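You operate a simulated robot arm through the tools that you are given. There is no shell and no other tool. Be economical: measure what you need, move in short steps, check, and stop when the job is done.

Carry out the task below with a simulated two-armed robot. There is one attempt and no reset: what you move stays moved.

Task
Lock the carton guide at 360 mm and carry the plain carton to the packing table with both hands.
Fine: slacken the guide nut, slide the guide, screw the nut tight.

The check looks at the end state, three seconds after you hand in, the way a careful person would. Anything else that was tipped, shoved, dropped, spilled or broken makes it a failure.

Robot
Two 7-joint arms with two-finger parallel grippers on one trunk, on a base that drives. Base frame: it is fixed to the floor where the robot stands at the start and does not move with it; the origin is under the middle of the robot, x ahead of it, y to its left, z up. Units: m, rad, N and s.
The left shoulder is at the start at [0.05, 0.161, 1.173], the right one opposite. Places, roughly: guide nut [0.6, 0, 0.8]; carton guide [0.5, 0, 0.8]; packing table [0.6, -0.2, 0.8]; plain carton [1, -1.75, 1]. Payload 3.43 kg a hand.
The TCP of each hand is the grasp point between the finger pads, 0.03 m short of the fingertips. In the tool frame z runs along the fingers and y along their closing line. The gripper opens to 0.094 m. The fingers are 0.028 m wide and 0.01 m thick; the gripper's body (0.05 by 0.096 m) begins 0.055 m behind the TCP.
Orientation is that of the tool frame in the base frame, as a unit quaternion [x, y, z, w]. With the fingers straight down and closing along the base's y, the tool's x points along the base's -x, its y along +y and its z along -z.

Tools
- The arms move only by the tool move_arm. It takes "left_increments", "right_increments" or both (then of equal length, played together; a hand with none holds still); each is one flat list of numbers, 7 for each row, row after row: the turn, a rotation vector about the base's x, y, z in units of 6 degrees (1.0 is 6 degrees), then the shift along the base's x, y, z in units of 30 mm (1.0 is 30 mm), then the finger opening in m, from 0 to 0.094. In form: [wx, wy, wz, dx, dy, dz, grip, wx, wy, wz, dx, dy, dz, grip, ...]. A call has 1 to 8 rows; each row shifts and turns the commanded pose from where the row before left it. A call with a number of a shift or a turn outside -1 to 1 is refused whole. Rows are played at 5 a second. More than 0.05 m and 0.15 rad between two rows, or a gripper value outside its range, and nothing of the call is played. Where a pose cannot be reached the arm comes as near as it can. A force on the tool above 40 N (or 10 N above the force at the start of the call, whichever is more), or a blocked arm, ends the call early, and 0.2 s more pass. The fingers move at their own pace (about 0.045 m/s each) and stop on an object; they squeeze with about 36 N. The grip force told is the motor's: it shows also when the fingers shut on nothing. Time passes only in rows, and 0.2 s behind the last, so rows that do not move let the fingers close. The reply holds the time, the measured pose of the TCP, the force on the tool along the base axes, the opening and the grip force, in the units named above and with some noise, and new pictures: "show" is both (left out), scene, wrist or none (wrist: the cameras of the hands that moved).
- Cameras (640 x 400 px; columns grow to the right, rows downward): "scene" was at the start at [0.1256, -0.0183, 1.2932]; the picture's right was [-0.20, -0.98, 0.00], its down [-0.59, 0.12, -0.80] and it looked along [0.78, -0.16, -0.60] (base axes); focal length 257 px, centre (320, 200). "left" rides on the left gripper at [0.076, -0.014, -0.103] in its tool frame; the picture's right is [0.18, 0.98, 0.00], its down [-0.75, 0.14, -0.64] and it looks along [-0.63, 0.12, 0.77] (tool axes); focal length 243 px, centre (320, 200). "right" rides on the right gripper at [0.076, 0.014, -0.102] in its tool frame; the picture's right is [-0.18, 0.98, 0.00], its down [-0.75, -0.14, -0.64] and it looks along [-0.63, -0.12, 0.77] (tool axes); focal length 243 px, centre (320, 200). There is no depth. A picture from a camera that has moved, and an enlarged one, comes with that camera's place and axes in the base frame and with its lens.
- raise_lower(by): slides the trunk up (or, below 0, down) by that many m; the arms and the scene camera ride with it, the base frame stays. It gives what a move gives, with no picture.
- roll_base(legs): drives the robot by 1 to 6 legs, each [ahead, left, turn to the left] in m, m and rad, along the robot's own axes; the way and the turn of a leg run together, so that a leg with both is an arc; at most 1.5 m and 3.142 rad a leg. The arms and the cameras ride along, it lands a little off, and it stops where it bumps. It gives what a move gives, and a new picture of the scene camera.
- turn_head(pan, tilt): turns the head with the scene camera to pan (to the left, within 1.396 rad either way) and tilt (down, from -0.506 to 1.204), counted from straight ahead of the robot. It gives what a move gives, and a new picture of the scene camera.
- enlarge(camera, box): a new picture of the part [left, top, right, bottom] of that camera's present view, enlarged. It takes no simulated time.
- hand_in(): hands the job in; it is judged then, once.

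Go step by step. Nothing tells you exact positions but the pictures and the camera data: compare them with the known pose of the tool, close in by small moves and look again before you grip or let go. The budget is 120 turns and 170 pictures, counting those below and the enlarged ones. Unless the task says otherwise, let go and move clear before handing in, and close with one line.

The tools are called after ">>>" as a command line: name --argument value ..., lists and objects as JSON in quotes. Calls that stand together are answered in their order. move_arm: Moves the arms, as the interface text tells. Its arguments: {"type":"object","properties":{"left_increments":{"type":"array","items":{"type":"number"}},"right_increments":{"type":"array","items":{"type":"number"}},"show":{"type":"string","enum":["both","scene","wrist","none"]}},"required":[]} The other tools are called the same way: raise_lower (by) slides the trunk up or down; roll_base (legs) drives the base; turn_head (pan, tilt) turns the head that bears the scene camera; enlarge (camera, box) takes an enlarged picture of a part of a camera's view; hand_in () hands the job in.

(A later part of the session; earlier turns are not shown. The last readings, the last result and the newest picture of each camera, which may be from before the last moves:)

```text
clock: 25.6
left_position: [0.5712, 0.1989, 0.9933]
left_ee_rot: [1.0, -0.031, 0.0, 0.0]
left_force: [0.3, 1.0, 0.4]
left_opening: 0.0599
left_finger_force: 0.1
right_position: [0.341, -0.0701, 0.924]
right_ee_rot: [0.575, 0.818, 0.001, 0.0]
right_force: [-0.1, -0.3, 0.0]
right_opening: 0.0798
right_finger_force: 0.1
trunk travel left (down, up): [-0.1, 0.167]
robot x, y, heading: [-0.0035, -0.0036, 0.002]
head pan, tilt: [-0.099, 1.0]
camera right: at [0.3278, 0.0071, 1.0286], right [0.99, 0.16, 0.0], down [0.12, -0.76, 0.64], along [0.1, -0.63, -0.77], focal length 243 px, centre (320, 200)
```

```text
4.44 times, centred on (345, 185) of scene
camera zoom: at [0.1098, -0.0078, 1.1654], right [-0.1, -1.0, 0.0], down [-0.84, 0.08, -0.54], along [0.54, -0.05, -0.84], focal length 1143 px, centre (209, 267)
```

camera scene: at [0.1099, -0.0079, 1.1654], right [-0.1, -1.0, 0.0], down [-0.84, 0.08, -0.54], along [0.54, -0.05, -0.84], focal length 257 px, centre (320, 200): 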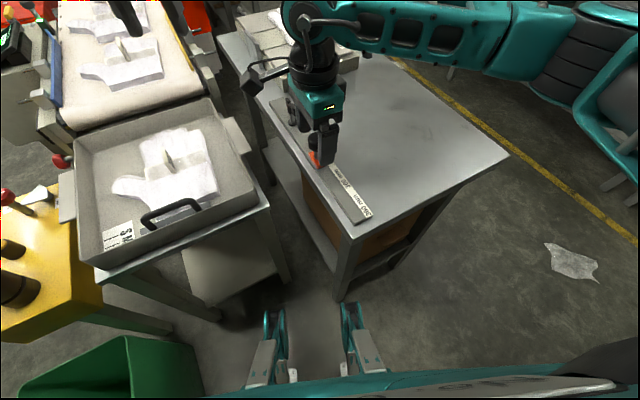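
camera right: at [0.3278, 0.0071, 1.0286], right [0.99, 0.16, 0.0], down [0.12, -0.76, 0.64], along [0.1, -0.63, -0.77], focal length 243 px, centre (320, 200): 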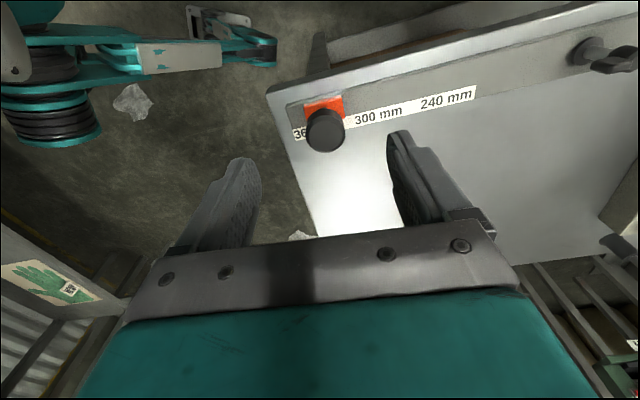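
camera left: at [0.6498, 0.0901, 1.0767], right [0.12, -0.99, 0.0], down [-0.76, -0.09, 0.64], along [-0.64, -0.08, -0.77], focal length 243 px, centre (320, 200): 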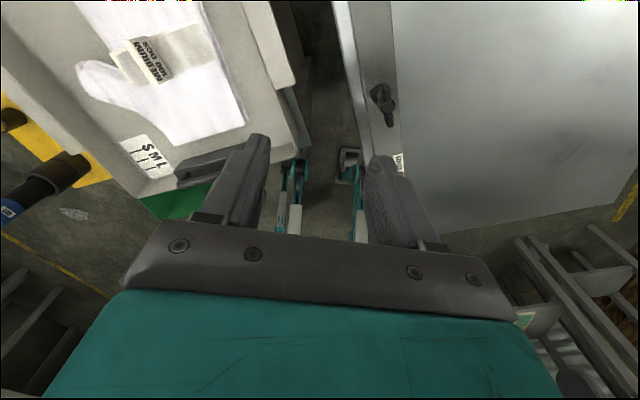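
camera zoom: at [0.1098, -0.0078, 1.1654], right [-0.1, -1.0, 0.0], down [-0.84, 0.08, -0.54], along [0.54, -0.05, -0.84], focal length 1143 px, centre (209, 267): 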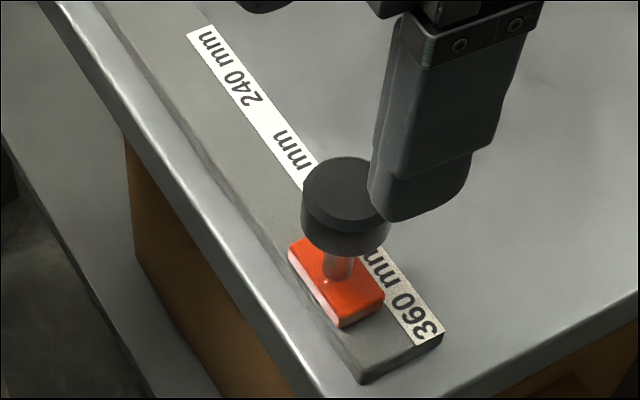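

Both views put the guide at about 346–349 mm. I'll go back down, grip, and push it about 13 mm further.

>>> move_arm --right_increments '[0, 0, 0, 0, 0, -0.9, 0.08, 0, 0, 0, 0, 0, -0.9, 0.08, 0, 0, 0, 0, 0, -0.9, 0.08, 0, 0, 0, 0, 0, 0, 0, 0, 0, 0, 0, 0, 0, 0, 0, 0, 0, 0, 0, 0, 0, 0, 0, 0, 0, 0, 0, 0]' --show "none"

>>> move_arm --right_increments '[0, 0, 0, -0.2, -0.085, 0, 0, 0, 0, 0, -0.2, -0.085, 0, 0, 0, 0, 0, 0, 0, 0, 0, 0, 0, 0, 0, 0, 0, 0.08, 0, 0, 0, 0, 0, 0, 0.08, 0, 0, 0, 0, 0, 0.9, 0.08, 0, 0, 0, 0, 0, 0.9, 0.08, 0, 0, 0, 0, 0, 0.9, 0.08]' --show "none"

>>> enlarge --camera "right" --box '[220, 40, 480, 200]'

>>> enlarge --camera "scene" --box '[295, 140, 395, 230]'

```text
clock: 27.2
left_position: [0.5697, 0.1989, 0.993]
left_ee_rot: [1.0, -0.03, 0.0, -0.001]
left_force: [-0.5, 0.5, 0.5]
left_opening: 0.0599
left_finger_force: 0.0
right_position: [0.3388, -0.0685, 0.8418]
right_ee_rot: [0.575, 0.818, 0.0, 0.0]
right_force: [1.9, -0.4, -2.8]
right_opening: 0.0331
right_finger_force: 38.1
trunk travel left (down, up): [-0.1, 0.167]
robot x, y, heading: [-0.0002, 0.0026, -0.0]
head pan, tilt: [-0.099, 1.0]
```

```text
clock: 27.8
left_position: [0.5732, 0.2007, 0.9918]
left_ee_rot: [1.0, -0.03, -0.001, -0.001]
left_force: [-0.1, -0.8, -0.1]
left_opening: 0.0598
left_finger_force: 0.0
right_position: [0.3376, -0.0687, 0.8413]
right_ee_rot: [0.576, 0.817, 0.008, 0.002]
right_force: [11.5, 8.6, -15.6]
right_opening: 0.033
right_finger_force: 45.0
trunk travel left (down, up): [-0.1, 0.167]
robot x, y, heading: [0.0001, -0.0009, 0.002]
head pan, tilt: [-0.099, 1.0]
stopped in row 2 (right hand): the force on the tool passed its limit (the readings are from after the stop); the commanded pose is now the measured one
```

```text
2.46 times, centred on (350, 120) of right
camera zoom: at [0.3233, 0.006, 0.9459], right [0.99, 0.16, 0.01], down [0.11, -0.76, 0.64], along [0.11, -0.63, -0.77], focal length 597 px, centre (246, 397)
```

zoom: 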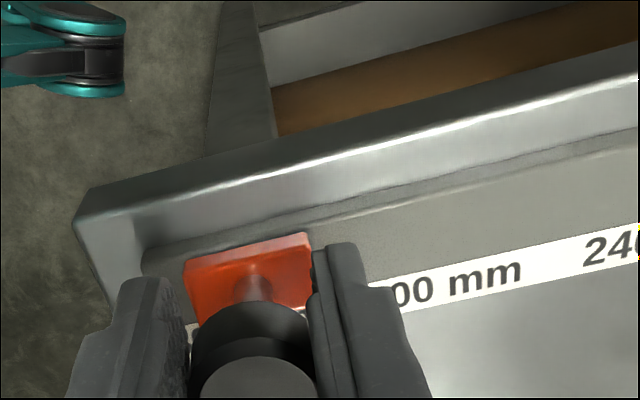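

```text
4.44 times, centred on (345, 185) of scene
camera zoom: at [0.1118, -0.0066, 1.1651], right [-0.1, -1.0, 0.0], down [-0.84, 0.08, -0.54], along [0.54, -0.05, -0.84], focal length 1143 px, centre (209, 267)
```

zoom: 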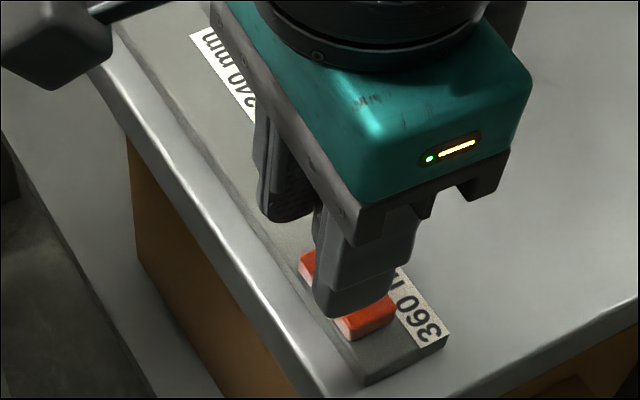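

The guide hit a stop after 1–3 mm, possibly the end of its travel. I'll let go, lift clear and look properly.

>>> move_arm --right_increments '[0, 0, 0, 0, 0, 0, 0.08, 0, 0, 0, 0, 0, 0, 0.08, 0, 0, 0, 0, 0, 0.9, 0.08, 0, 0, 0, 0, 0, 0.9, 0.08, 0, 0, 0, 0.6, 0.3, 0.9, 0.08, 0, 0, 0, 0.6, 0.3, 0.9, 0.08, 0, 0, 0, 0.6, 0.3, 0, 0.08, 0, 0, 0, 0.6, 0.3, 0, 0.08]' --show "none"

>>> enlarge --camera "right" --box '[130, 40, 430, 230]'

>>> enlarge --camera "scene" --box '[295, 140, 395, 230]'

```text
clock: 29.6
left_position: [0.5707, 0.2, 0.993]
left_ee_rot: [1.0, -0.03, -0.001, -0.001]
left_force: [0.0, 0.9, 0.9]
left_opening: 0.0602
left_finger_force: 0.0
right_position: [0.4065, -0.0348, 0.9501]
right_ee_rot: [0.575, 0.818, 0.006, 0.002]
right_force: [-0.2, 0.5, 0.2]
right_opening: 0.0802
right_finger_force: 0.1
trunk travel left (down, up): [-0.1, 0.167]
robot x, y, heading: [-0.0019, 0.0005, 0.005]
head pan, tilt: [-0.099, 1.0]
```

```text
2.11 times, centred on (280, 135) of right
camera zoom: at [0.393, 0.0408, 1.0536], right [0.99, 0.16, 0.01], down [0.11, -0.76, 0.64], along [0.11, -0.63, -0.77], focal length 511 px, centre (404, 337)
```

zoom: 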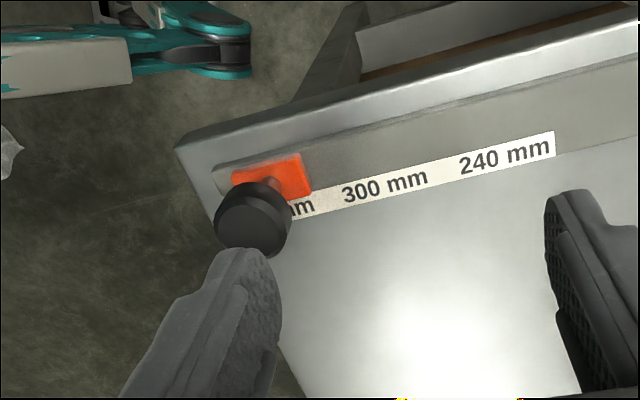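

```text
4.44 times, centred on (345, 185) of scene
camera zoom: at [0.1103, -0.0072, 1.1654], right [-0.1, -1.0, 0.0], down [-0.84, 0.08, -0.54], along [0.54, -0.05, -0.84], focal length 1143 px, centre (209, 267)
```

zoom: 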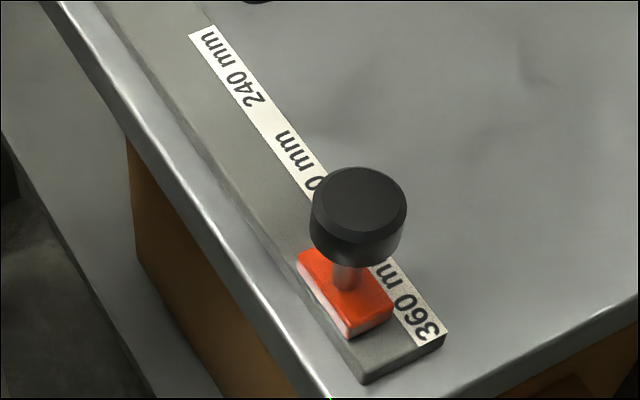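

I'll zoom more tightly to settle where the guide's edges lie against the 360 text.

>>> enlarge --camera "right" --box '[220, 95, 310, 165]'

>>> enlarge --camera "scene" --box '[350, 185, 400, 230]'

```text
5.71 times, centred on (265, 130) of right
camera zoom: at [0.393, 0.0408, 1.0536], right [0.99, 0.16, 0.01], down [0.11, -0.76, 0.64], along [0.11, -0.63, -0.77], focal length 1386 px, centre (634, 600)
```

zoom: 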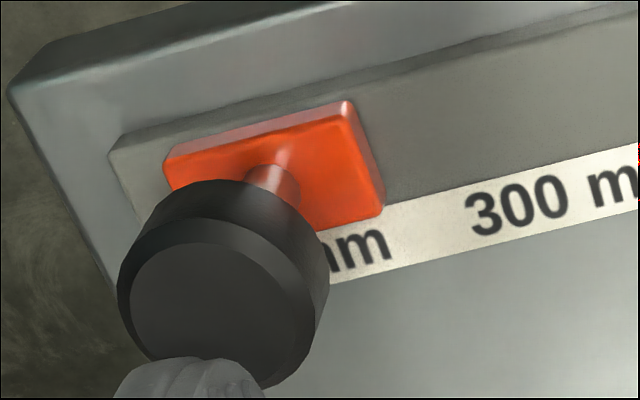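

```text
8.89 times, centred on (375, 208) of scene
camera zoom: at [0.1103, -0.0072, 1.1654], right [-0.1, -1.0, 0.0], down [-0.84, 0.08, -0.54], along [0.54, -0.05, -0.84], focal length 2286 px, centre (-169, 133)
```

zoom: 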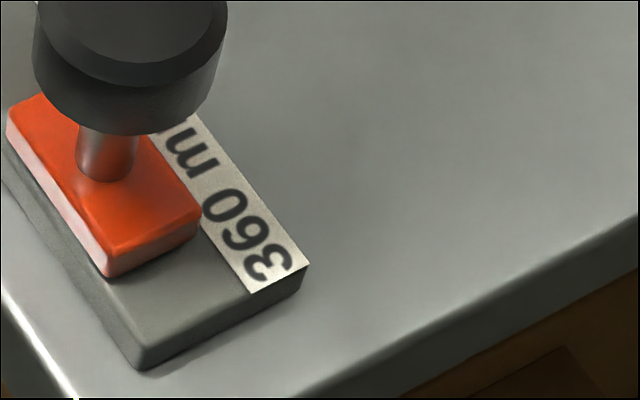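

The guide is at about 355 mm, with its near edge at the "6" and its far edge at the end of "mm". I'll re-grip and try a gentler push, to tell a jam from an end stop.

>>> move_arm --right_increments '[0, 0, 0, -0.575, -0.283, 0, 0.08, 0, 0, 0, -0.575, -0.283, 0, 0.08, 0, 0, 0, -0.575, -0.283, 0, 0.08, 0, 0, 0, -0.575, -0.283, -0.9, 0.08, 0, 0, 0, 0, 0, -0.9, 0.08, 0, 0, 0, 0, 0, -0.9, 0.08, 0, 0, 0, 0, 0, -0.9, 0.08, 0, 0, 0, 0, 0, -0.1, 0.08]' --show "wrist"

```text
clock: 31.4
left_position: [0.5706, 0.1987, 0.9928]
left_ee_rot: [1.0, -0.03, 0.0, 0.001]
left_force: [0.4, -0.1, -0.1]
left_opening: 0.0602
left_finger_force: 0.1
right_position: [0.3374, -0.07, 0.8392]
right_ee_rot: [0.576, 0.818, 0.006, 0.003]
right_force: [-0.1, -0.5, 0.4]
right_opening: 0.0801
right_finger_force: 0.1
trunk travel left (down, up): [-0.1, 0.167]
robot x, y, heading: [0.003, -0.0006, 0.002]
head pan, tilt: [-0.099, 1.0]
camera right: at [0.3235, 0.0058, 0.9435], right [0.99, 0.16, 0.01], down [0.11, -0.76, 0.64], along [0.11, -0.63, -0.77], focal length 243 px, centre (320, 200)
```

right: 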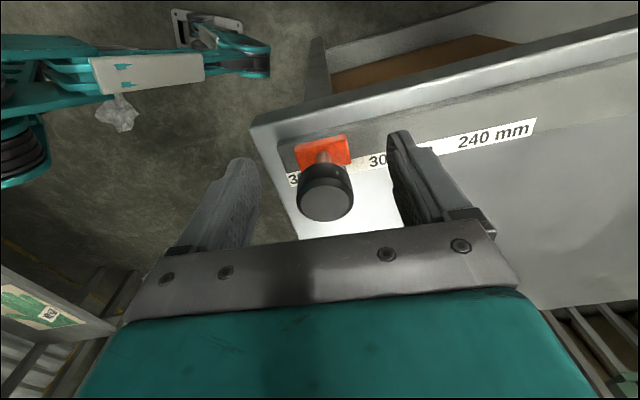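

I'll close now and push gently in small steps.

>>> move_arm --right_increments '[0, 0, 0, 0, 0, 0, 0, 0, 0, 0, 0, 0, 0, 0, 0, 0, 0, 0, 0, 0, 0, 0, 0, 0, 0, 0, 0, 0, 0, 0, 0, -0.08, -0.034, 0, 0, 0, 0, 0, -0.08, -0.034, 0, 0, 0, 0, 0, -0.08, -0.034, 0, 0]' --show "wrist"

```text
clock: 33.0
left_position: [0.5718, 0.2006, 0.9921]
left_ee_rot: [1.0, -0.03, -0.001, 0.0]
left_force: [0.2, 0.0, -0.1]
left_opening: 0.0601
left_finger_force: 0.0
right_position: [0.3376, -0.0692, 0.8405]
right_ee_rot: [0.578, 0.816, 0.012, 0.005]
right_force: [12.5, 8.4, -14.4]
right_opening: 0.0331
right_finger_force: 45.3
trunk travel left (down, up): [-0.1, 0.167]
robot x, y, heading: [0.0014, -0.0005, -0.0]
head pan, tilt: [-0.099, 1.0]
stopped in row 7 (right hand): the force on the tool passed its limit (the readings are from after the stop); the commanded pose is now the measured one
camera right: at [0.3226, 0.0054, 0.944], right [0.99, 0.15, 0.02], down [0.1, -0.77, 0.63], along [0.12, -0.62, -0.77], focal length 243 px, centre (320, 200)
```

right: 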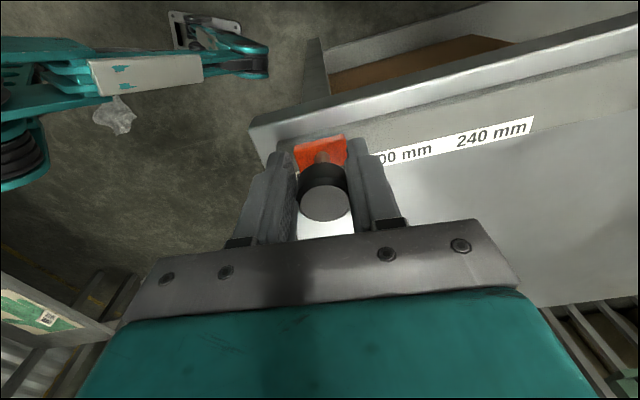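

The stop is firm. In world distances the labels sit about 68 mm apart, so the guide centre is 60 mm from the 300 mark and started 60 mm on the other side. That means this stop is the 360 setting. I'll let go, lift the right hand away, and bring the left hand back to the nut.

>>> move_arm --right_increments '[0, 0, 0, 0, 0, 0, 0.08, 0, 0, 0, 0, 0, 0, 0.08, 0, 0, 0, 0, 0, 0.9, 0.08, 0, 0, 0, 0, 0, 0.9, 0.08, 0, 0, 0, 0, -0.6, 0.9, 0.08, 0, 0, 0, 0, -0.9, 0.9, 0.08, 0, 0, 0, 0, -0.9, 0.9, 0.08, 0, 0, 0, 0, -0.9, 0.9, 0.08]' --show "none"

>>> move_arm --right_increments '[0, 0, 1, 0.3, -0.9, 0, 0.08, 0, 0, 1, 0.3, -0.9, 0, 0.08, 0, 0, 1, 0.3, -0.9, 0, 0.08, 0, 0, 1, 0.3, -0.9, 0, 0.08, 0, 0, 1, 0, -0.5, 0, 0.08, 0, 0, 1, 0, 0, 0, 0.08, 0, 0, 1, 0, 0, 0, 0.08]' --left_increments '[0, 0, 0.8, 0, -0.9, 0, 0.06, 0, 0, 0.8, 0, -0.9, 0, 0.06, 0, 0, 0.8, 0, -0.9, 0, 0.06, 0, 0, 0.8, 0, -0.9, 0, 0.06, 0, 0, 0.8, 0, -0.9, 0, 0.06, 0, 0, 0, 0, -0.9, 0, 0.06, 0, 0, 0, 0, -0.95, 0, 0.06]' --show "both"

```text
clock: 34.8
left_position: [0.5714, 0.2001, 0.9935]
left_ee_rot: [1.0, -0.03, 0.0, 0.001]
left_force: [-0.2, -0.3, 0.3]
left_opening: 0.0599
left_finger_force: 0.1
right_position: [0.3324, -0.169, 1.0033]
right_ee_rot: [0.577, 0.817, 0.011, 0.004]
right_force: [-0.5, -0.8, -0.3]
right_opening: 0.08
right_finger_force: 0.0
trunk travel left (down, up): [-0.1, 0.167]
robot x, y, heading: [0.0047, 0.0011, 0.001]
head pan, tilt: [-0.099, 1.0]
```

```text
clock: 36.4
left_position: [0.5721, 0.0102, 0.9924]
left_ee_rot: [0.984, 0.178, 0.0, 0.001]
left_force: [1.1, 0.4, 0.2]
left_opening: 0.0599
left_finger_force: 0.1
right_position: [0.3706, -0.2926, 1.0043]
right_ee_rot: [0.245, 0.969, 0.013, 0.0]
right_force: [-0.4, 0.3, -0.9]
right_opening: 0.0801
right_finger_force: 0.2
trunk travel left (down, up): [-0.1, 0.167]
robot x, y, heading: [0.0006, 0.0024, 0.001]
head pan, tilt: [-0.099, 1.0]
camera scene: at [0.1106, -0.0074, 1.1654], right [-0.1, -1.0, 0.0], down [-0.84, 0.08, -0.54], along [0.54, -0.05, -0.84], focal length 257 px, centre (320, 200)
camera right: at [0.3087, -0.2465, 1.1081], right [0.63, 0.78, 0.02], down [0.59, -0.5, 0.63], along [0.5, -0.39, -0.77], focal length 243 px, centre (320, 200)
camera left: at [0.6386, 0.05, 1.0946], right [0.52, -0.85, 0.0], down [-0.66, -0.4, 0.64], along [-0.55, -0.33, -0.77], focal length 243 px, centre (320, 200)
```

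scene: 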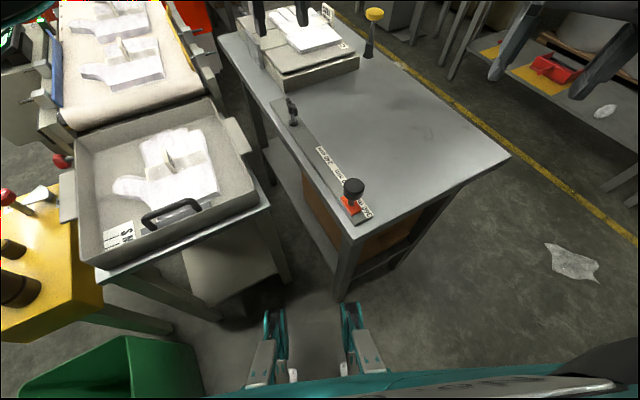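
right: 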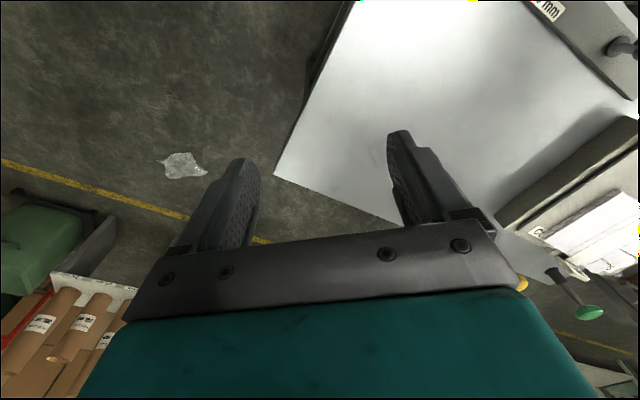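
left: 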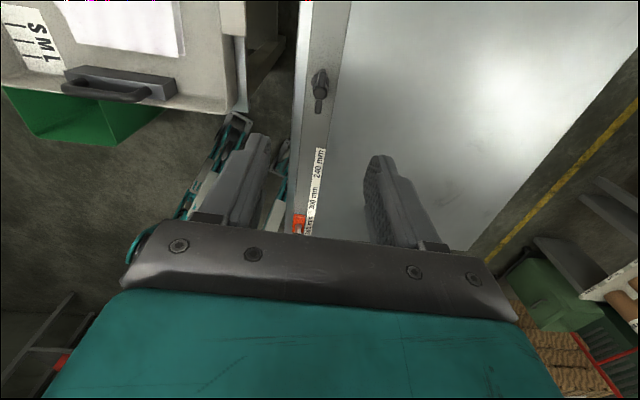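

The left hand is back above the nut in its end-of-slackening orientation. I'll descend and grip.

>>> move_arm --left_increments '[0, 0, 0, -0.05, -0.05, -0.95, 0.06, 0, 0, 0, 0, 0, -0.95, 0.06, 0, 0, 0, 0, 0, -0.95, 0.06, 0, 0, 0, 0, 0, -0.95, 0.06, 0, 0, 0, 0, 0, -0.95, 0.06, 0, 0, 0, 0, 0, -0.77, 0.06]' --show "wrist"

>>> enlarge --camera "scene" --box '[235, 50, 355, 150]'

```text
clock: 37.8
left_position: [0.5718, 0.0078, 0.8231]
left_ee_rot: [0.984, 0.179, 0.0, 0.0]
left_force: [0.1, -0.6, 0.2]
left_opening: 0.0599
left_finger_force: 0.1
right_position: [0.3707, -0.2916, 1.0051]
right_ee_rot: [0.246, 0.969, 0.013, 0.001]
right_force: [0.1, -0.7, -0.1]
right_opening: 0.08
right_finger_force: 0.1
trunk travel left (down, up): [-0.1, 0.167]
robot x, y, heading: [0.0019, 0.0021, -0.001]
head pan, tilt: [-0.099, 1.0]
camera left: at [0.639, 0.0489, 0.926], right [0.52, -0.86, 0.0], down [-0.66, -0.4, 0.64], along [-0.55, -0.33, -0.77], focal length 243 px, centre (320, 200)
```

left: 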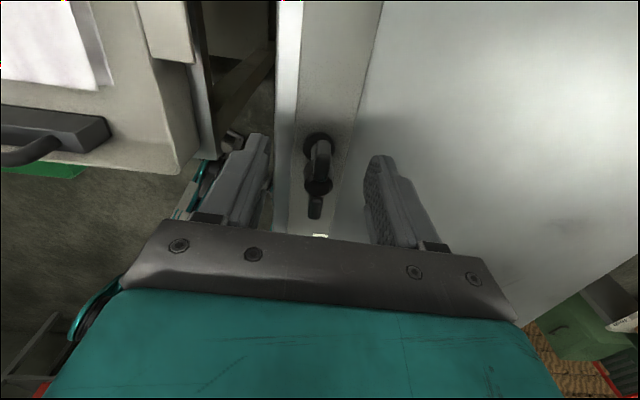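

```text
4.00 times, centred on (295, 100) of scene
camera zoom: at [0.1108, -0.007, 1.1654], right [-0.1, -1.0, 0.0], down [-0.84, 0.08, -0.54], along [0.54, -0.05, -0.84], focal length 1029 px, centre (420, 600)
```

zoom: 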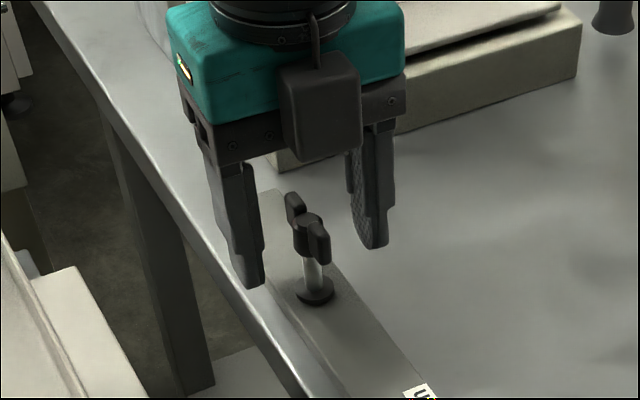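

Well aligned. I'll close and turn clockwise.

>>> move_arm --left_increments '[0, 0, 0, 0, 0, 0, 0, 0, 0, 0, 0, 0, 0, 0, 0, 0, 0, 0, 0, 0, 0, 0, 0, 0, 0, 0, 0, 0, 0, 0, -1, 0, 0, -0.003, 0, 0, 0, -1, 0, 0, -0.003, 0, 0, 0, -1, 0, 0, -0.003, 0, 0, 0, -1, 0, 0, -0.003, 0]' --show "none"

>>> move_arm --left_increments '[0, 0, -1, 0, 0, -0.003, 0, 0, 0, -1, 0, 0, -0.003, 0, 0, 0, -1, 0, 0, -0.003, 0, 0, 0, -1, 0, 0, -0.003, 0, 0, 0, -1, 0, 0, -0.003, 0, 0, 0, -1, 0, 0, -0.003, 0, 0, 0, -1, 0, 0, -0.003, 0, 0, 0, -1, 0, 0, -0.003, 0]' --show "none"

>>> move_arm --left_increments '[0, 0, -1, 0, 0, -0.003, 0, 0, 0, -1, 0, 0, -0.003, 0, 0, 0, -1, 0, 0, -0.003, 0, 0, 0, -1, 0, 0, -0.003, 0, 0, 0, -1, 0, 0, -0.003, 0, 0, 0, -1, 0, 0, -0.003, 0, 0, 0, -1, 0, 0, -0.003, 0, 0, 0, -1, 0, 0, -0.003, 0]' --show "none"

>>> enlarge --camera "scene" --box '[235, 50, 355, 150]'

```text
clock: 39.6
left_position: [0.5721, 0.008, 0.8237]
left_ee_rot: [1.0, -0.031, -0.001, 0.0]
left_force: [4.8, -1.3, -14.7]
left_opening: 0.0164
left_finger_force: 45.0
right_position: [0.3715, -0.2916, 1.0032]
right_ee_rot: [0.246, 0.969, 0.011, 0.0]
right_force: [0.1, 0.3, 0.5]
right_opening: 0.0799
right_finger_force: 0.1
trunk travel left (down, up): [-0.1, 0.167]
robot x, y, heading: [0.0033, 0.001, -0.001]
head pan, tilt: [-0.099, 1.0]
```

```text
clock: 41.4
left_position: [0.5717, 0.0069, 0.8243]
left_ee_rot: [0.9, -0.436, -0.001, 0.001]
left_force: [10.0, -11.5, -20.8]
left_opening: 0.0166
left_finger_force: 44.7
right_position: [0.3714, -0.2936, 1.0032]
right_ee_rot: [0.246, 0.969, 0.011, -0.002]
right_force: [-0.2, 0.2, -0.4]
right_opening: 0.0801
right_finger_force: 0.1
trunk travel left (down, up): [-0.1, 0.167]
robot x, y, heading: [0.0026, -0.0002, -0.002]
head pan, tilt: [-0.099, 1.0]
```

```text
clock: 43.2
left_position: [0.57, 0.0063, 0.825]
left_ee_rot: [-0.646, 0.764, 0.001, -0.002]
left_force: [-1.6, -17.7, -19.5]
left_opening: 0.0168
left_finger_force: 45.2
right_position: [0.3708, -0.2939, 1.0026]
right_ee_rot: [0.247, 0.969, 0.013, -0.001]
right_force: [0.3, 1.0, -0.2]
right_opening: 0.0804
right_finger_force: 0.1
trunk travel left (down, up): [-0.1, 0.167]
robot x, y, heading: [0.0003, -0.0009, -0.001]
head pan, tilt: [-0.099, 1.0]
```

```text
4.00 times, centred on (295, 100) of scene
camera zoom: at [0.1121, -0.0083, 1.1652], right [-0.1, -1.0, 0.0], down [-0.84, 0.08, -0.54], along [0.54, -0.05, -0.84], focal length 1029 px, centre (420, 600)
```

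zoom: 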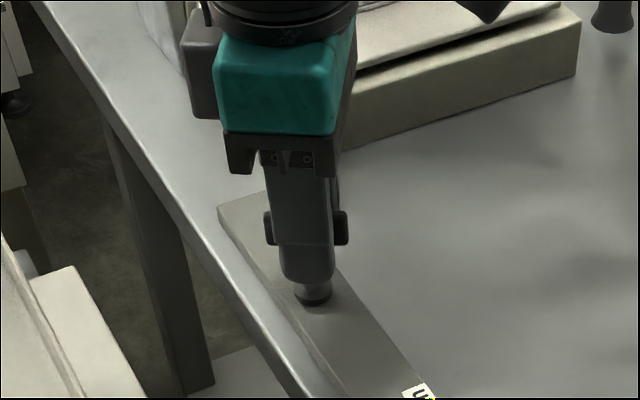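

Turned 120° clockwise. I'll continue back to the original angle and past it until it's tight.

>>> move_arm --left_increments '[0, 0, -1, 0, 0.01, -0.01, 0, 0, 0, -1, 0, 0.01, -0.01, 0, 0, 0, -1, 0, 0.01, -0.01, 0, 0, 0, -1, 0, 0, -0.01, 0, 0, 0, -1, 0, 0, -0.01, 0, 0, 0, -1, 0, 0, -0.01, 0, 0, 0, -1, 0, 0, -0.01, 0, 0, 0, -1, 0, 0, -0.01, 0]' --show "none"

>>> move_arm --left_increments '[0, 0, -1, 0, 0, -0.005, 0, 0, 0, -1, 0, 0, -0.005, 0, 0, 0, -1, 0, 0, -0.005, 0, 0, 0, -1, 0, 0, -0.005, 0]' --show "none"

>>> enlarge --camera "scene" --box '[235, 50, 355, 150]'

```text
clock: 45.0
left_position: [0.5689, 0.0064, 0.8245]
left_ee_rot: [-0.279, 0.96, -0.001, 0.0]
left_force: [-6.2, -14.1, -5.6]
left_opening: 0.0167
left_finger_force: 45.1
right_position: [0.37, -0.294, 1.0045]
right_ee_rot: [0.247, 0.969, 0.012, 0.0]
right_force: [0.6, 0.5, -0.1]
right_opening: 0.0799
right_finger_force: 0.2
trunk travel left (down, up): [-0.1, 0.167]
robot x, y, heading: [0.0042, 0.0013, 0.004]
head pan, tilt: [-0.099, 1.0]
```

```text
clock: 46.0
left_position: [0.57, 0.0086, 0.8236]
left_ee_rot: [-0.075, 0.997, 0.0, 0.0]
left_force: [-7.7, -14.6, -2.9]
left_opening: 0.0174
left_finger_force: 44.6
right_position: [0.3706, -0.2943, 1.0038]
right_ee_rot: [0.245, 0.969, 0.012, 0.0]
right_force: [0.5, -0.2, -0.1]
right_opening: 0.0801
right_finger_force: 0.1
trunk travel left (down, up): [-0.1, 0.167]
robot x, y, heading: [0.0037, 0.0004, 0.004]
head pan, tilt: [-0.099, 1.0]
```

```text
4.00 times, centred on (295, 100) of scene
camera zoom: at [0.1103, -0.0081, 1.1654], right [-0.1, -1.0, 0.0], down [-0.84, 0.08, -0.54], along [0.54, -0.05, -0.84], focal length 1029 px, centre (420, 600)
```

zoom: 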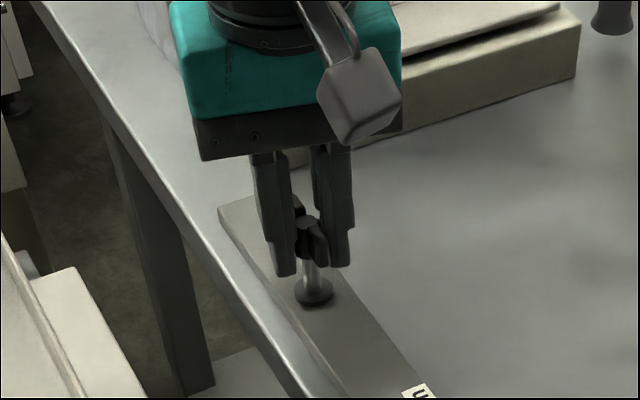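

The opening grew slightly, which suggests the nut has started to resist. I'll turn a bit further to confirm it's tight.

>>> move_arm --left_increments '[0, 0, -1, 0, 0, 0, 0, 0, 0, -1, 0, 0, 0, 0, 0, 0, -1, 0, 0, 0, 0, 0, 0, -1, 0, 0, 0, 0]' --show "wrist"

>>> enlarge --camera "scene" --box '[265, 75, 325, 125]'

```text
clock: 47.0
left_position: [0.5741, 0.0088, 0.8233]
left_ee_rot: [0.129, 0.992, 0.0, 0.001]
left_force: [17.0, -17.6, -3.4]
left_opening: 0.03
left_finger_force: 44.7
right_position: [0.3718, -0.2928, 1.0023]
right_ee_rot: [0.246, 0.969, 0.013, 0.0]
right_force: [0.6, 0.7, 0.2]
right_opening: 0.0797
right_finger_force: 0.1
trunk travel left (down, up): [-0.1, 0.167]
robot x, y, heading: [0.0007, 0.002, -0.002]
head pan, tilt: [-0.099, 1.0]
camera left: at [0.4962, 0.0155, 0.9255], right [0.07, 1.0, 0.0], down [0.76, -0.06, 0.65], along [0.64, -0.05, -0.76], focal length 243 px, centre (320, 200)
```

left: 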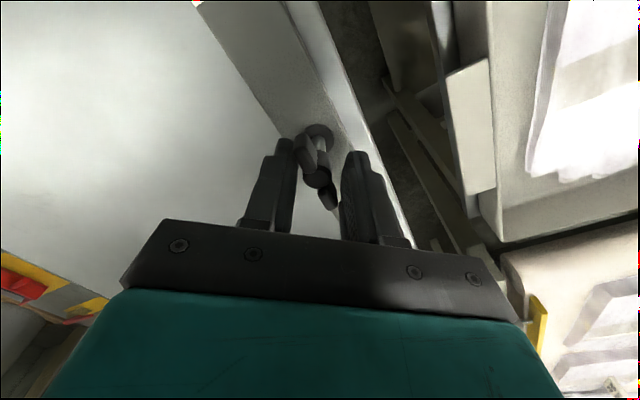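

```text
8.00 times, centred on (295, 100) of scene
camera zoom: at [0.1125, -0.0084, 1.1652], right [-0.1, -1.0, 0.0], down [-0.84, 0.08, -0.54], along [0.54, -0.05, -0.84], focal length 2057 px, centre (520, 1000)
```

zoom: 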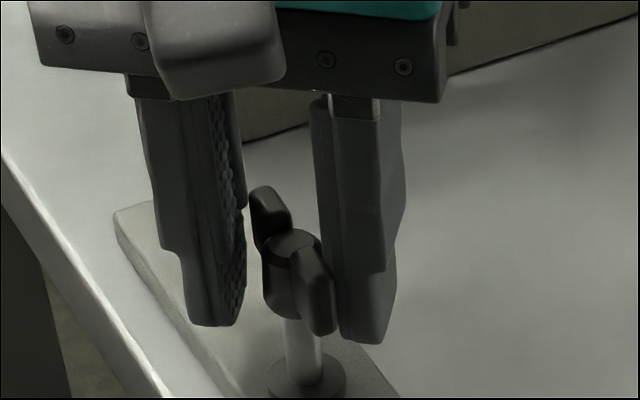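

The wings now resist and pry the fingers open to 30 mm, so the nut is firmly tight. I'll release, raise the left hand, and inspect.

>>> move_arm --left_increments '[0, 0, 0, 0, 0, 0, 0.07, 0, 0, 0, 0, 0, 0, 0.07, 0, 0, 0, 0, 0, 0.9, 0.07, 0, 0, 0, 0, 0, 0.9, 0.07, 0, 0, 0, 0, 0.3, 0.9, 0.07, 0, 0, 0, -0.3, 0.9, 0.9, 0.07, 0, 0, 0, -0.8, 0.9, 0.9, 0.07, 0, 0, 0, -0.8, 0.9, 0.9, 0.07]' --show "none"

>>> enlarge --camera "scene" --box '[265, 80, 385, 230]'

>>> turn_head --pan -1.3 --tilt 0.2

```text
clock: 48.8
left_position: [0.5119, 0.1012, 0.9844]
left_ee_rot: [0.134, 0.991, 0.0, 0.0]
left_force: [-0.2, 0.7, 0.2]
left_opening: 0.0702
left_finger_force: 0.1
right_position: [0.3704, -0.292, 1.0043]
right_ee_rot: [0.246, 0.969, 0.011, 0.0]
right_force: [0.2, 0.2, 0.1]
right_opening: 0.0799
right_finger_force: 0.0
trunk travel left (down, up): [-0.1, 0.167]
robot x, y, heading: [0.0032, 0.0029, -0.001]
head pan, tilt: [-0.099, 1.0]
```

```text
2.67 times, centred on (325, 155) of scene
camera zoom: at [0.1105, -0.0067, 1.1654], right [-0.1, -1.0, 0.0], down [-0.84, 0.08, -0.54], along [0.54, -0.05, -0.84], focal length 686 px, centre (307, 320)
```

zoom: 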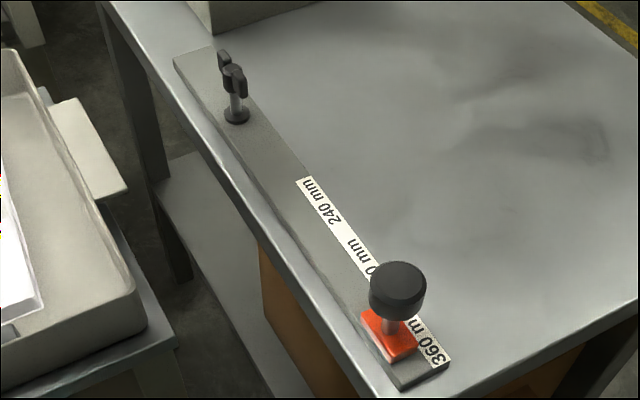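

```text
clock: 50.2
left_position: [0.5114, 0.1, 0.9828]
left_ee_rot: [0.134, 0.991, 0.0, 0.0]
left_force: [-0.2, 0.0, 0.3]
left_opening: 0.0701
left_finger_force: 0.1
right_position: [0.3698, -0.2918, 1.0047]
right_ee_rot: [0.246, 0.969, 0.012, 0.001]
right_force: [0.2, 0.0, 0.0]
right_opening: 0.08
right_finger_force: 0.0
trunk travel left (down, up): [-0.1, 0.167]
robot x, y, heading: [-0.0025, 0.0007, -0.005]
head pan, tilt: [-1.3, 0.201]
camera scene: at [0.0665, -0.0899, 1.2341], right [-0.96, -0.27, 0.0], down [-0.05, 0.19, -0.98], along [0.26, -0.94, -0.2], focal length 257 px, centre (320, 200)
```

scene: 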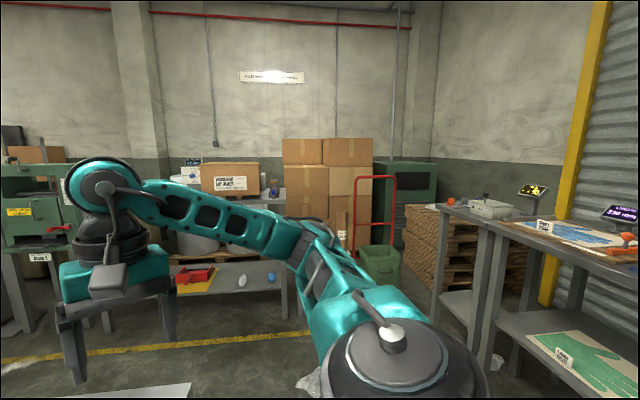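

The guide is set and the nut wing is back in line. Next I need to identify the plain carton, so I'll zoom in on the bench to the right.

>>> enlarge --camera "scene" --box '[160, 130, 320, 310]'

>>> turn_head --pan -0.8 --tilt 0.2

```text
2.22 times, centred on (240, 220) of scene
camera zoom: at [0.0665, -0.0899, 1.2341], right [-0.96, -0.27, 0.0], down [-0.05, 0.19, -0.98], along [0.26, -0.94, -0.2], focal length 572 px, centre (498, 156)
```

zoom: 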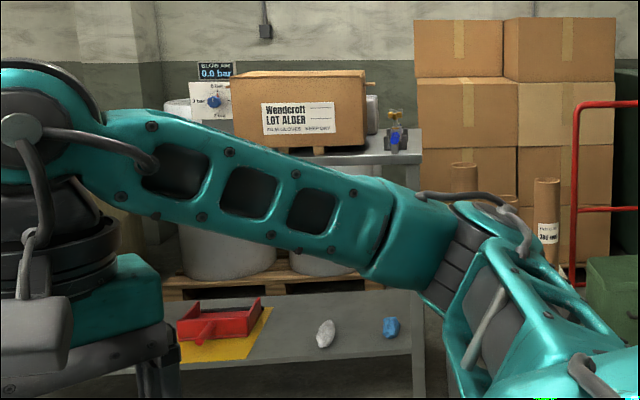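

```text
clock: 51.1
left_position: [0.5114, 0.1007, 0.9829]
left_ee_rot: [0.135, 0.991, 0.001, 0.0]
left_force: [-0.7, 0.0, 0.5]
left_opening: 0.0701
left_finger_force: 0.0
right_position: [0.3713, -0.2921, 1.0047]
right_ee_rot: [0.246, 0.969, 0.013, 0.001]
right_force: [0.6, 0.0, 0.5]
right_opening: 0.08
right_finger_force: 0.0
trunk travel left (down, up): [-0.1, 0.167]
robot x, y, heading: [-0.0021, -0.0008, 0.002]
head pan, tilt: [-0.799, 0.201]
camera scene: at [0.1064, -0.0669, 1.2342], right [-0.72, -0.7, 0.0], down [-0.14, 0.14, -0.98], along [0.68, -0.7, -0.2], focal length 257 px, centre (320, 200)
```

scene: 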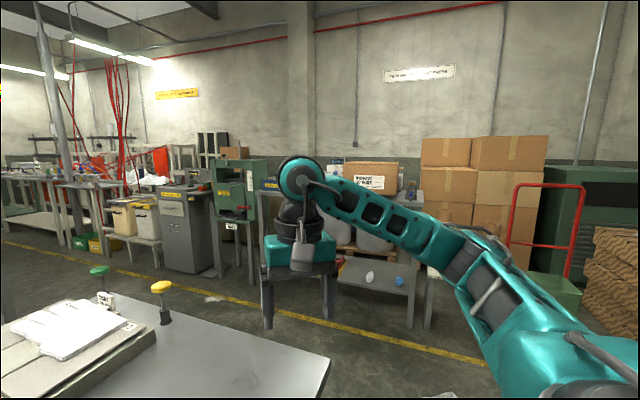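

The label on that box reads "Wendcroft LOT ALDER", so it may not be the plain one. The arm blocks the view, so I'll raise the trunk, back off, turn right and look again.

>>> raise_lower --by 0.16

>>> roll_base --legs '[[-0.12, 0, 0], [0, 0, -1.2]]'

>>> turn_head --pan 0.1 --tilt 0.25

```text
clock: 53.0
left_position: [0.5112, 0.0999, 1.1434]
left_ee_rot: [0.135, 0.991, 0.0, -0.001]
left_force: [-0.6, -0.5, -0.2]
left_opening: 0.0699
left_finger_force: 0.1
right_position: [0.3705, -0.2923, 1.1654]
right_ee_rot: [0.246, 0.969, 0.012, 0.0]
right_force: [0.7, 0.0, -0.7]
right_opening: 0.0802
right_finger_force: 0.0
trunk travel left (down, up): [-0.26, 0.007]
robot x, y, heading: [0.004, 0.0001, -0.001]
head pan, tilt: [-0.799, 0.201]
```

```text
clock: 57.1
left_position: [0.1679, -0.4324, 1.1429]
left_ee_rot: [0.661, 0.75, 0.0, 0.0]
left_force: [0.7, -0.2, 0.4]
left_opening: 0.07
left_finger_force: 0.0
right_position: [-0.2496, -0.4528, 1.163]
right_ee_rot: [0.741, 0.671, 0.01, 0.008]
right_force: [-0.1, 0.0, 0.0]
right_opening: 0.0802
right_finger_force: 0.0
trunk travel left (down, up): [-0.26, 0.007]
robot x, y, heading: [-0.1233, -0.0007, -1.171]
head pan, tilt: [-0.799, 0.201]
camera scene: at [-0.1426, -0.1232, 1.3942], right [-0.92, 0.39, 0.0], down [0.08, 0.18, -0.98], along [-0.38, -0.9, -0.2], focal length 257 px, centre (320, 200)
```

scene: 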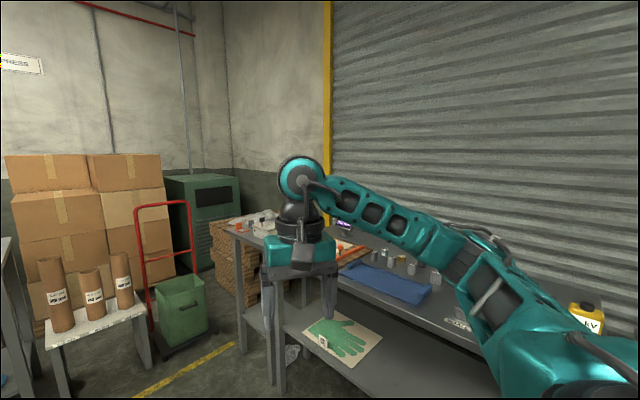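

```text
clock: 58.3
left_position: [0.1678, -0.4324, 1.1429]
left_ee_rot: [0.661, 0.751, 0.0, 0.001]
left_force: [-0.1, -0.1, -0.1]
left_opening: 0.0702
left_finger_force: 0.1
right_position: [-0.2508, -0.4529, 1.1634]
right_ee_rot: [0.742, 0.67, 0.01, 0.007]
right_force: [0.3, -0.6, 0.1]
right_opening: 0.0797
right_finger_force: 0.0
trunk travel left (down, up): [-0.26, 0.007]
robot x, y, heading: [-0.118, 0.0006, -1.167]
head pan, tilt: [0.099, 0.25]
camera scene: at [-0.0616, -0.1194, 1.3896], right [-0.88, -0.48, 0.0], down [-0.12, 0.22, -0.97], along [0.46, -0.85, -0.25], focal length 257 px, centre (320, 200)
```

scene: 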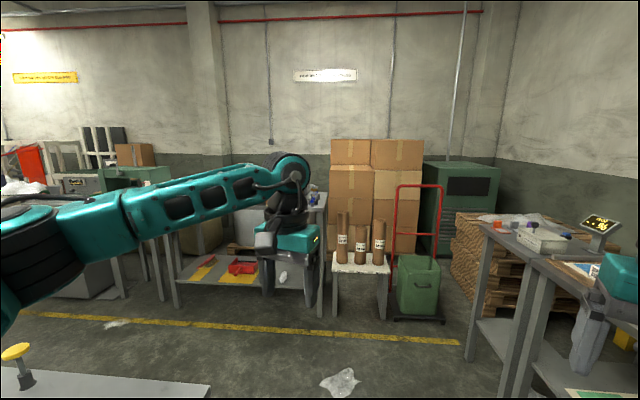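

The carton bench is ahead to the left, beyond the table corner. I'll drive forward past the table with clearance and look again.

>>> roll_base --legs '[[0.75, -0.15, 0], [0, 0, -0.4]]'

>>> turn_head --pan 1.0 --tilt 0.35

```text
clock: 63.6
left_position: [0.128, -1.2488, 1.1446]
left_ee_rot: [0.796, 0.605, 0.0, 0.0]
left_force: [0.4, 0.5, 0.6]
left_opening: 0.0696
left_finger_force: 0.0
right_position: [-0.265, -1.1074, 1.1637]
right_ee_rot: [0.86, 0.51, 0.009, 0.009]
right_force: [0.4, 0.1, 0.0]
right_opening: 0.0797
right_finger_force: 0.1
trunk travel left (down, up): [-0.26, 0.007]
robot x, y, heading: [0.0292, -0.7396, -1.57]
head pan, tilt: [0.099, 0.25]
camera scene: at [0.0388, -0.8717, 1.3896], right [-0.99, -0.1, 0.0], down [-0.02, 0.25, -0.97], along [0.1, -0.96, -0.25], focal length 257 px, centre (320, 200)
```

scene: 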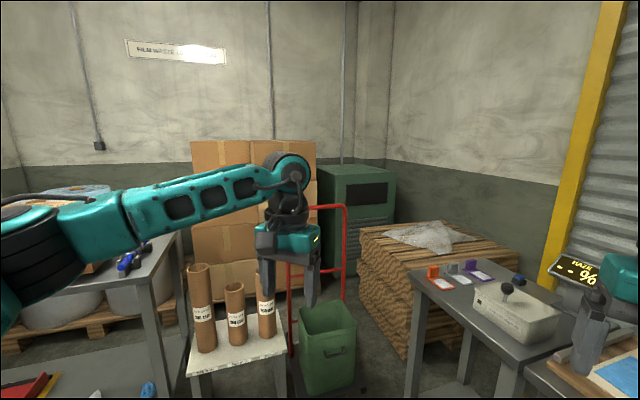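

```text
clock: 64.8
left_position: [0.1274, -1.2489, 1.1429]
left_ee_rot: [0.796, 0.605, 0.0, 0.0]
left_force: [0.4, -0.3, -0.1]
left_opening: 0.0698
left_finger_force: 0.0
right_position: [-0.2644, -1.106, 1.1639]
right_ee_rot: [0.86, 0.51, 0.009, 0.009]
right_force: [0.4, 0.7, 0.2]
right_opening: 0.08
right_finger_force: 0.1
trunk travel left (down, up): [-0.26, 0.007]
robot x, y, heading: [0.0297, -0.7383, -1.575]
head pan, tilt: [1.0, 0.351]
camera scene: at [0.108, -0.8292, 1.3802], right [-0.54, -0.84, 0.0], down [-0.29, 0.19, -0.94], along [0.79, -0.51, -0.34], focal length 257 px, centre (320, 200)
```

scene: 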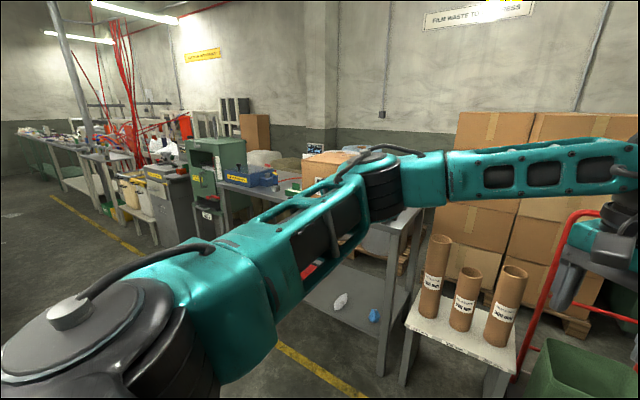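

The bench with the cartons is ahead to the left. I'll step slightly ahead, then strafe left 0.95 m to face it.

>>> roll_base --legs '[[0.1, 0, 0], [0, 0.95, 0]]'

>>> turn_head --pan 0.2 --tilt 0.45

```text
clock: 70.6
left_position: [1.105, -1.3312, 1.1439]
left_ee_rot: [0.786, 0.618, 0.0, 0.0]
left_force: [-0.1, 0.0, -0.3]
left_opening: 0.0699
left_finger_force: 0.0
right_position: [0.7073, -1.2016, 1.1645]
right_ee_rot: [0.851, 0.525, 0.008, 0.009]
right_force: [0.1, 0.6, -0.4]
right_opening: 0.08
right_finger_force: 0.1
trunk travel left (down, up): [-0.26, 0.007]
robot x, y, heading: [0.9918, -0.824, -1.538]
head pan, tilt: [1.0, 0.351]
camera scene: at [1.0716, -0.9125, 1.3801], right [-0.51, -0.86, 0.0], down [-0.3, 0.18, -0.94], along [0.81, -0.48, -0.34], focal length 257 px, centre (320, 200)
```

scene: 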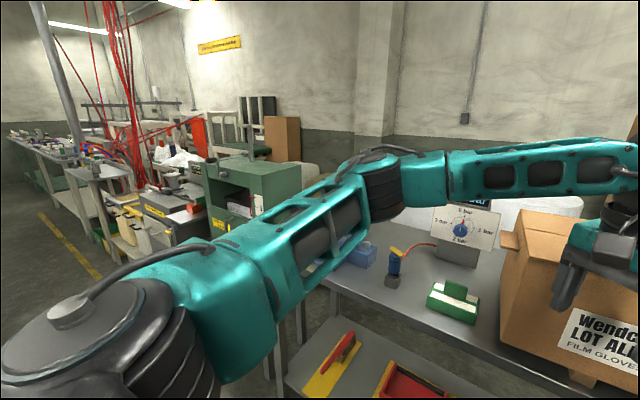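

```text
clock: 71.7
left_position: [1.105, -1.3316, 1.144]
left_ee_rot: [0.786, 0.618, 0.0, 0.0]
left_force: [-0.3, -0.4, 0.4]
left_opening: 0.07
left_finger_force: 0.0
right_position: [0.7078, -1.2006, 1.1645]
right_ee_rot: [0.851, 0.525, 0.009, 0.009]
right_force: [0.6, -0.1, 0.6]
right_opening: 0.0797
right_finger_force: 0.0
trunk travel left (down, up): [-0.26, 0.007]
robot x, y, heading: [0.9906, -0.8263, -1.541]
head pan, tilt: [0.201, 0.45]
camera scene: at [1.0127, -0.9542, 1.371], right [-0.97, -0.23, 0.0], down [-0.1, 0.42, -0.9], along [0.21, -0.88, -0.44], focal length 257 px, centre (320, 200)
```

scene: 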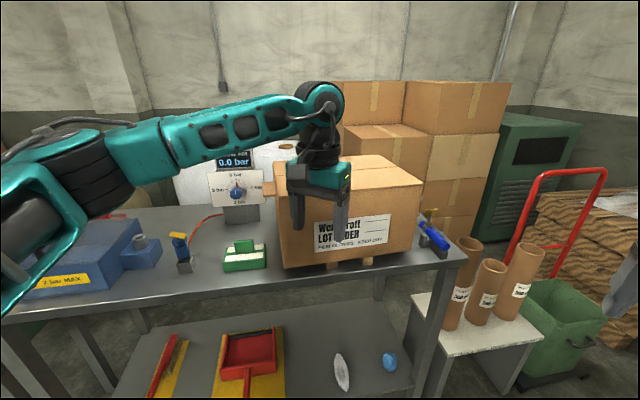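

This is the only carton on the bench and it matches the stated place. It seems to have wooden tabs on its sides and runners underneath. I'll move the left hand aside for a clear look.

>>> move_arm --left_increments '[0, 0, 0, 0.9, 0.4, 0.2, 0.09, 0, 0, 0, 0.9, 0.4, 0.2, 0.09, 0, 0, 0, 0.9, 0.4, 0, 0.09, 0, 0, 0, 0.9, 0.4, 0, 0.09, 0, 0, 0, 0.9, 0.2, 0, 0.09, 0, 0, 0, 0.9, 0.2, 0, 0.09, 0, 0, 0, 0.9, 0, 0, 0.09]' --right_increments '[0, 0, 1, 0, 0, 0, 0.09, 0, 0, 1, 0, 0, 0, 0.09, 0, 0, 1, -0.3, 0, 0, 0.09, 0, 0, 1, -0.3, 0, 0, 0.09, 0, 0, 0, -0.3, 0, 0, 0.09, 0, 0, 0, -0.3, 0, 0, 0.09, 0, 0, 0, 0, 0, 0, 0.09]' --show "scene"

>>> enlarge --camera "scene" --box '[250, 140, 440, 290]'

```text
clock: 73.3
left_position: [1.295, -1.2731, 1.1557]
left_ee_rot: [0.786, 0.618, 0.001, -0.001]
left_force: [0.2, -0.3, -0.1]
left_opening: 0.09
left_finger_force: 0.1
right_position: [0.6722, -1.2024, 1.1634]
right_ee_rot: [0.723, 0.69, 0.01, 0.006]
right_force: [1.1, -0.2, -0.7]
right_opening: 0.0902
right_finger_force: 0.1
trunk travel left (down, up): [-0.26, 0.007]
robot x, y, heading: [0.989, -0.8242, -1.534]
head pan, tilt: [0.201, 0.45]
camera scene: at [1.0131, -0.9543, 1.3709], right [-0.97, -0.23, 0.0], down [-0.1, 0.42, -0.9], along [0.21, -0.88, -0.44], focal length 257 px, centre (320, 200)
```

scene: 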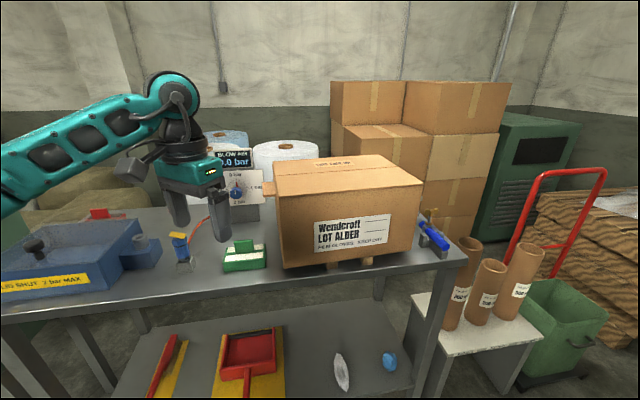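

```text
2.67 times, centred on (345, 215) of scene
camera zoom: at [1.0131, -0.9543, 1.3709], right [-0.97, -0.23, 0.0], down [-0.1, 0.42, -0.9], along [0.21, -0.88, -0.44], focal length 686 px, centre (253, 160)
```

zoom: 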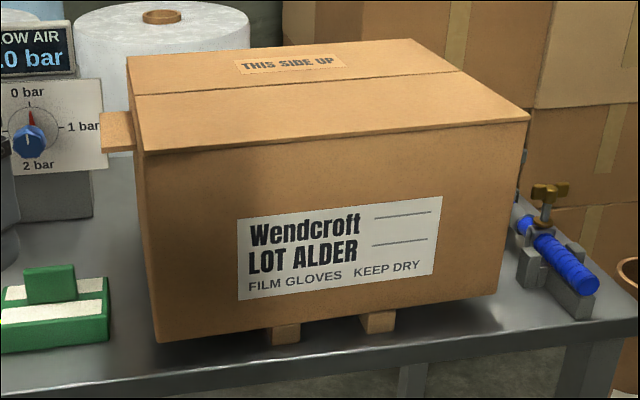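

Now a wrist picture from the left hand, to triangulate the carton's size and the side tab.

>>> enlarge --camera "left" --box '[0, 0, 640, 400]'

>>> enlarge --camera "right" --box '[0, 0, 640, 400]'

```text
1.00 times, centred on (320, 200) of left
camera zoom: at [1.3007, -1.1948, 1.2581], right [1.0, -0.05, 0.0], down [-0.04, -0.77, 0.64], along [-0.04, -0.64, -0.77], focal length 243 px, centre (320, 200)
```

zoom: 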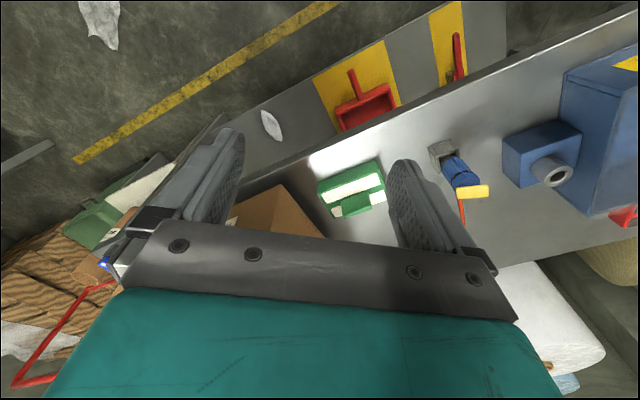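

```text
1.00 times, centred on (320, 200) of right
camera zoom: at [0.6871, -1.1278, 1.2672], right [0.97, -0.23, 0.02], down [-0.19, -0.75, 0.63], along [-0.13, -0.62, -0.77], focal length 243 px, centre (320, 200)
```

zoom: 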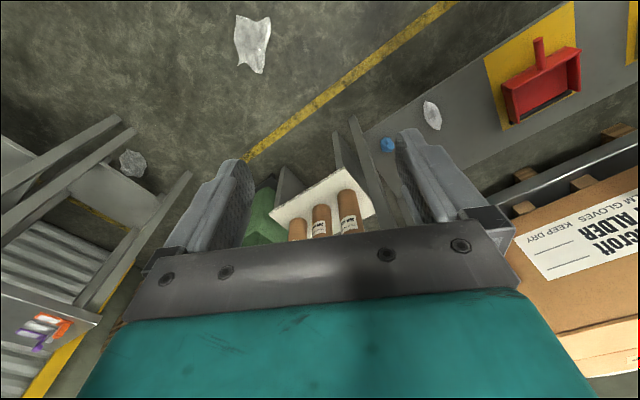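

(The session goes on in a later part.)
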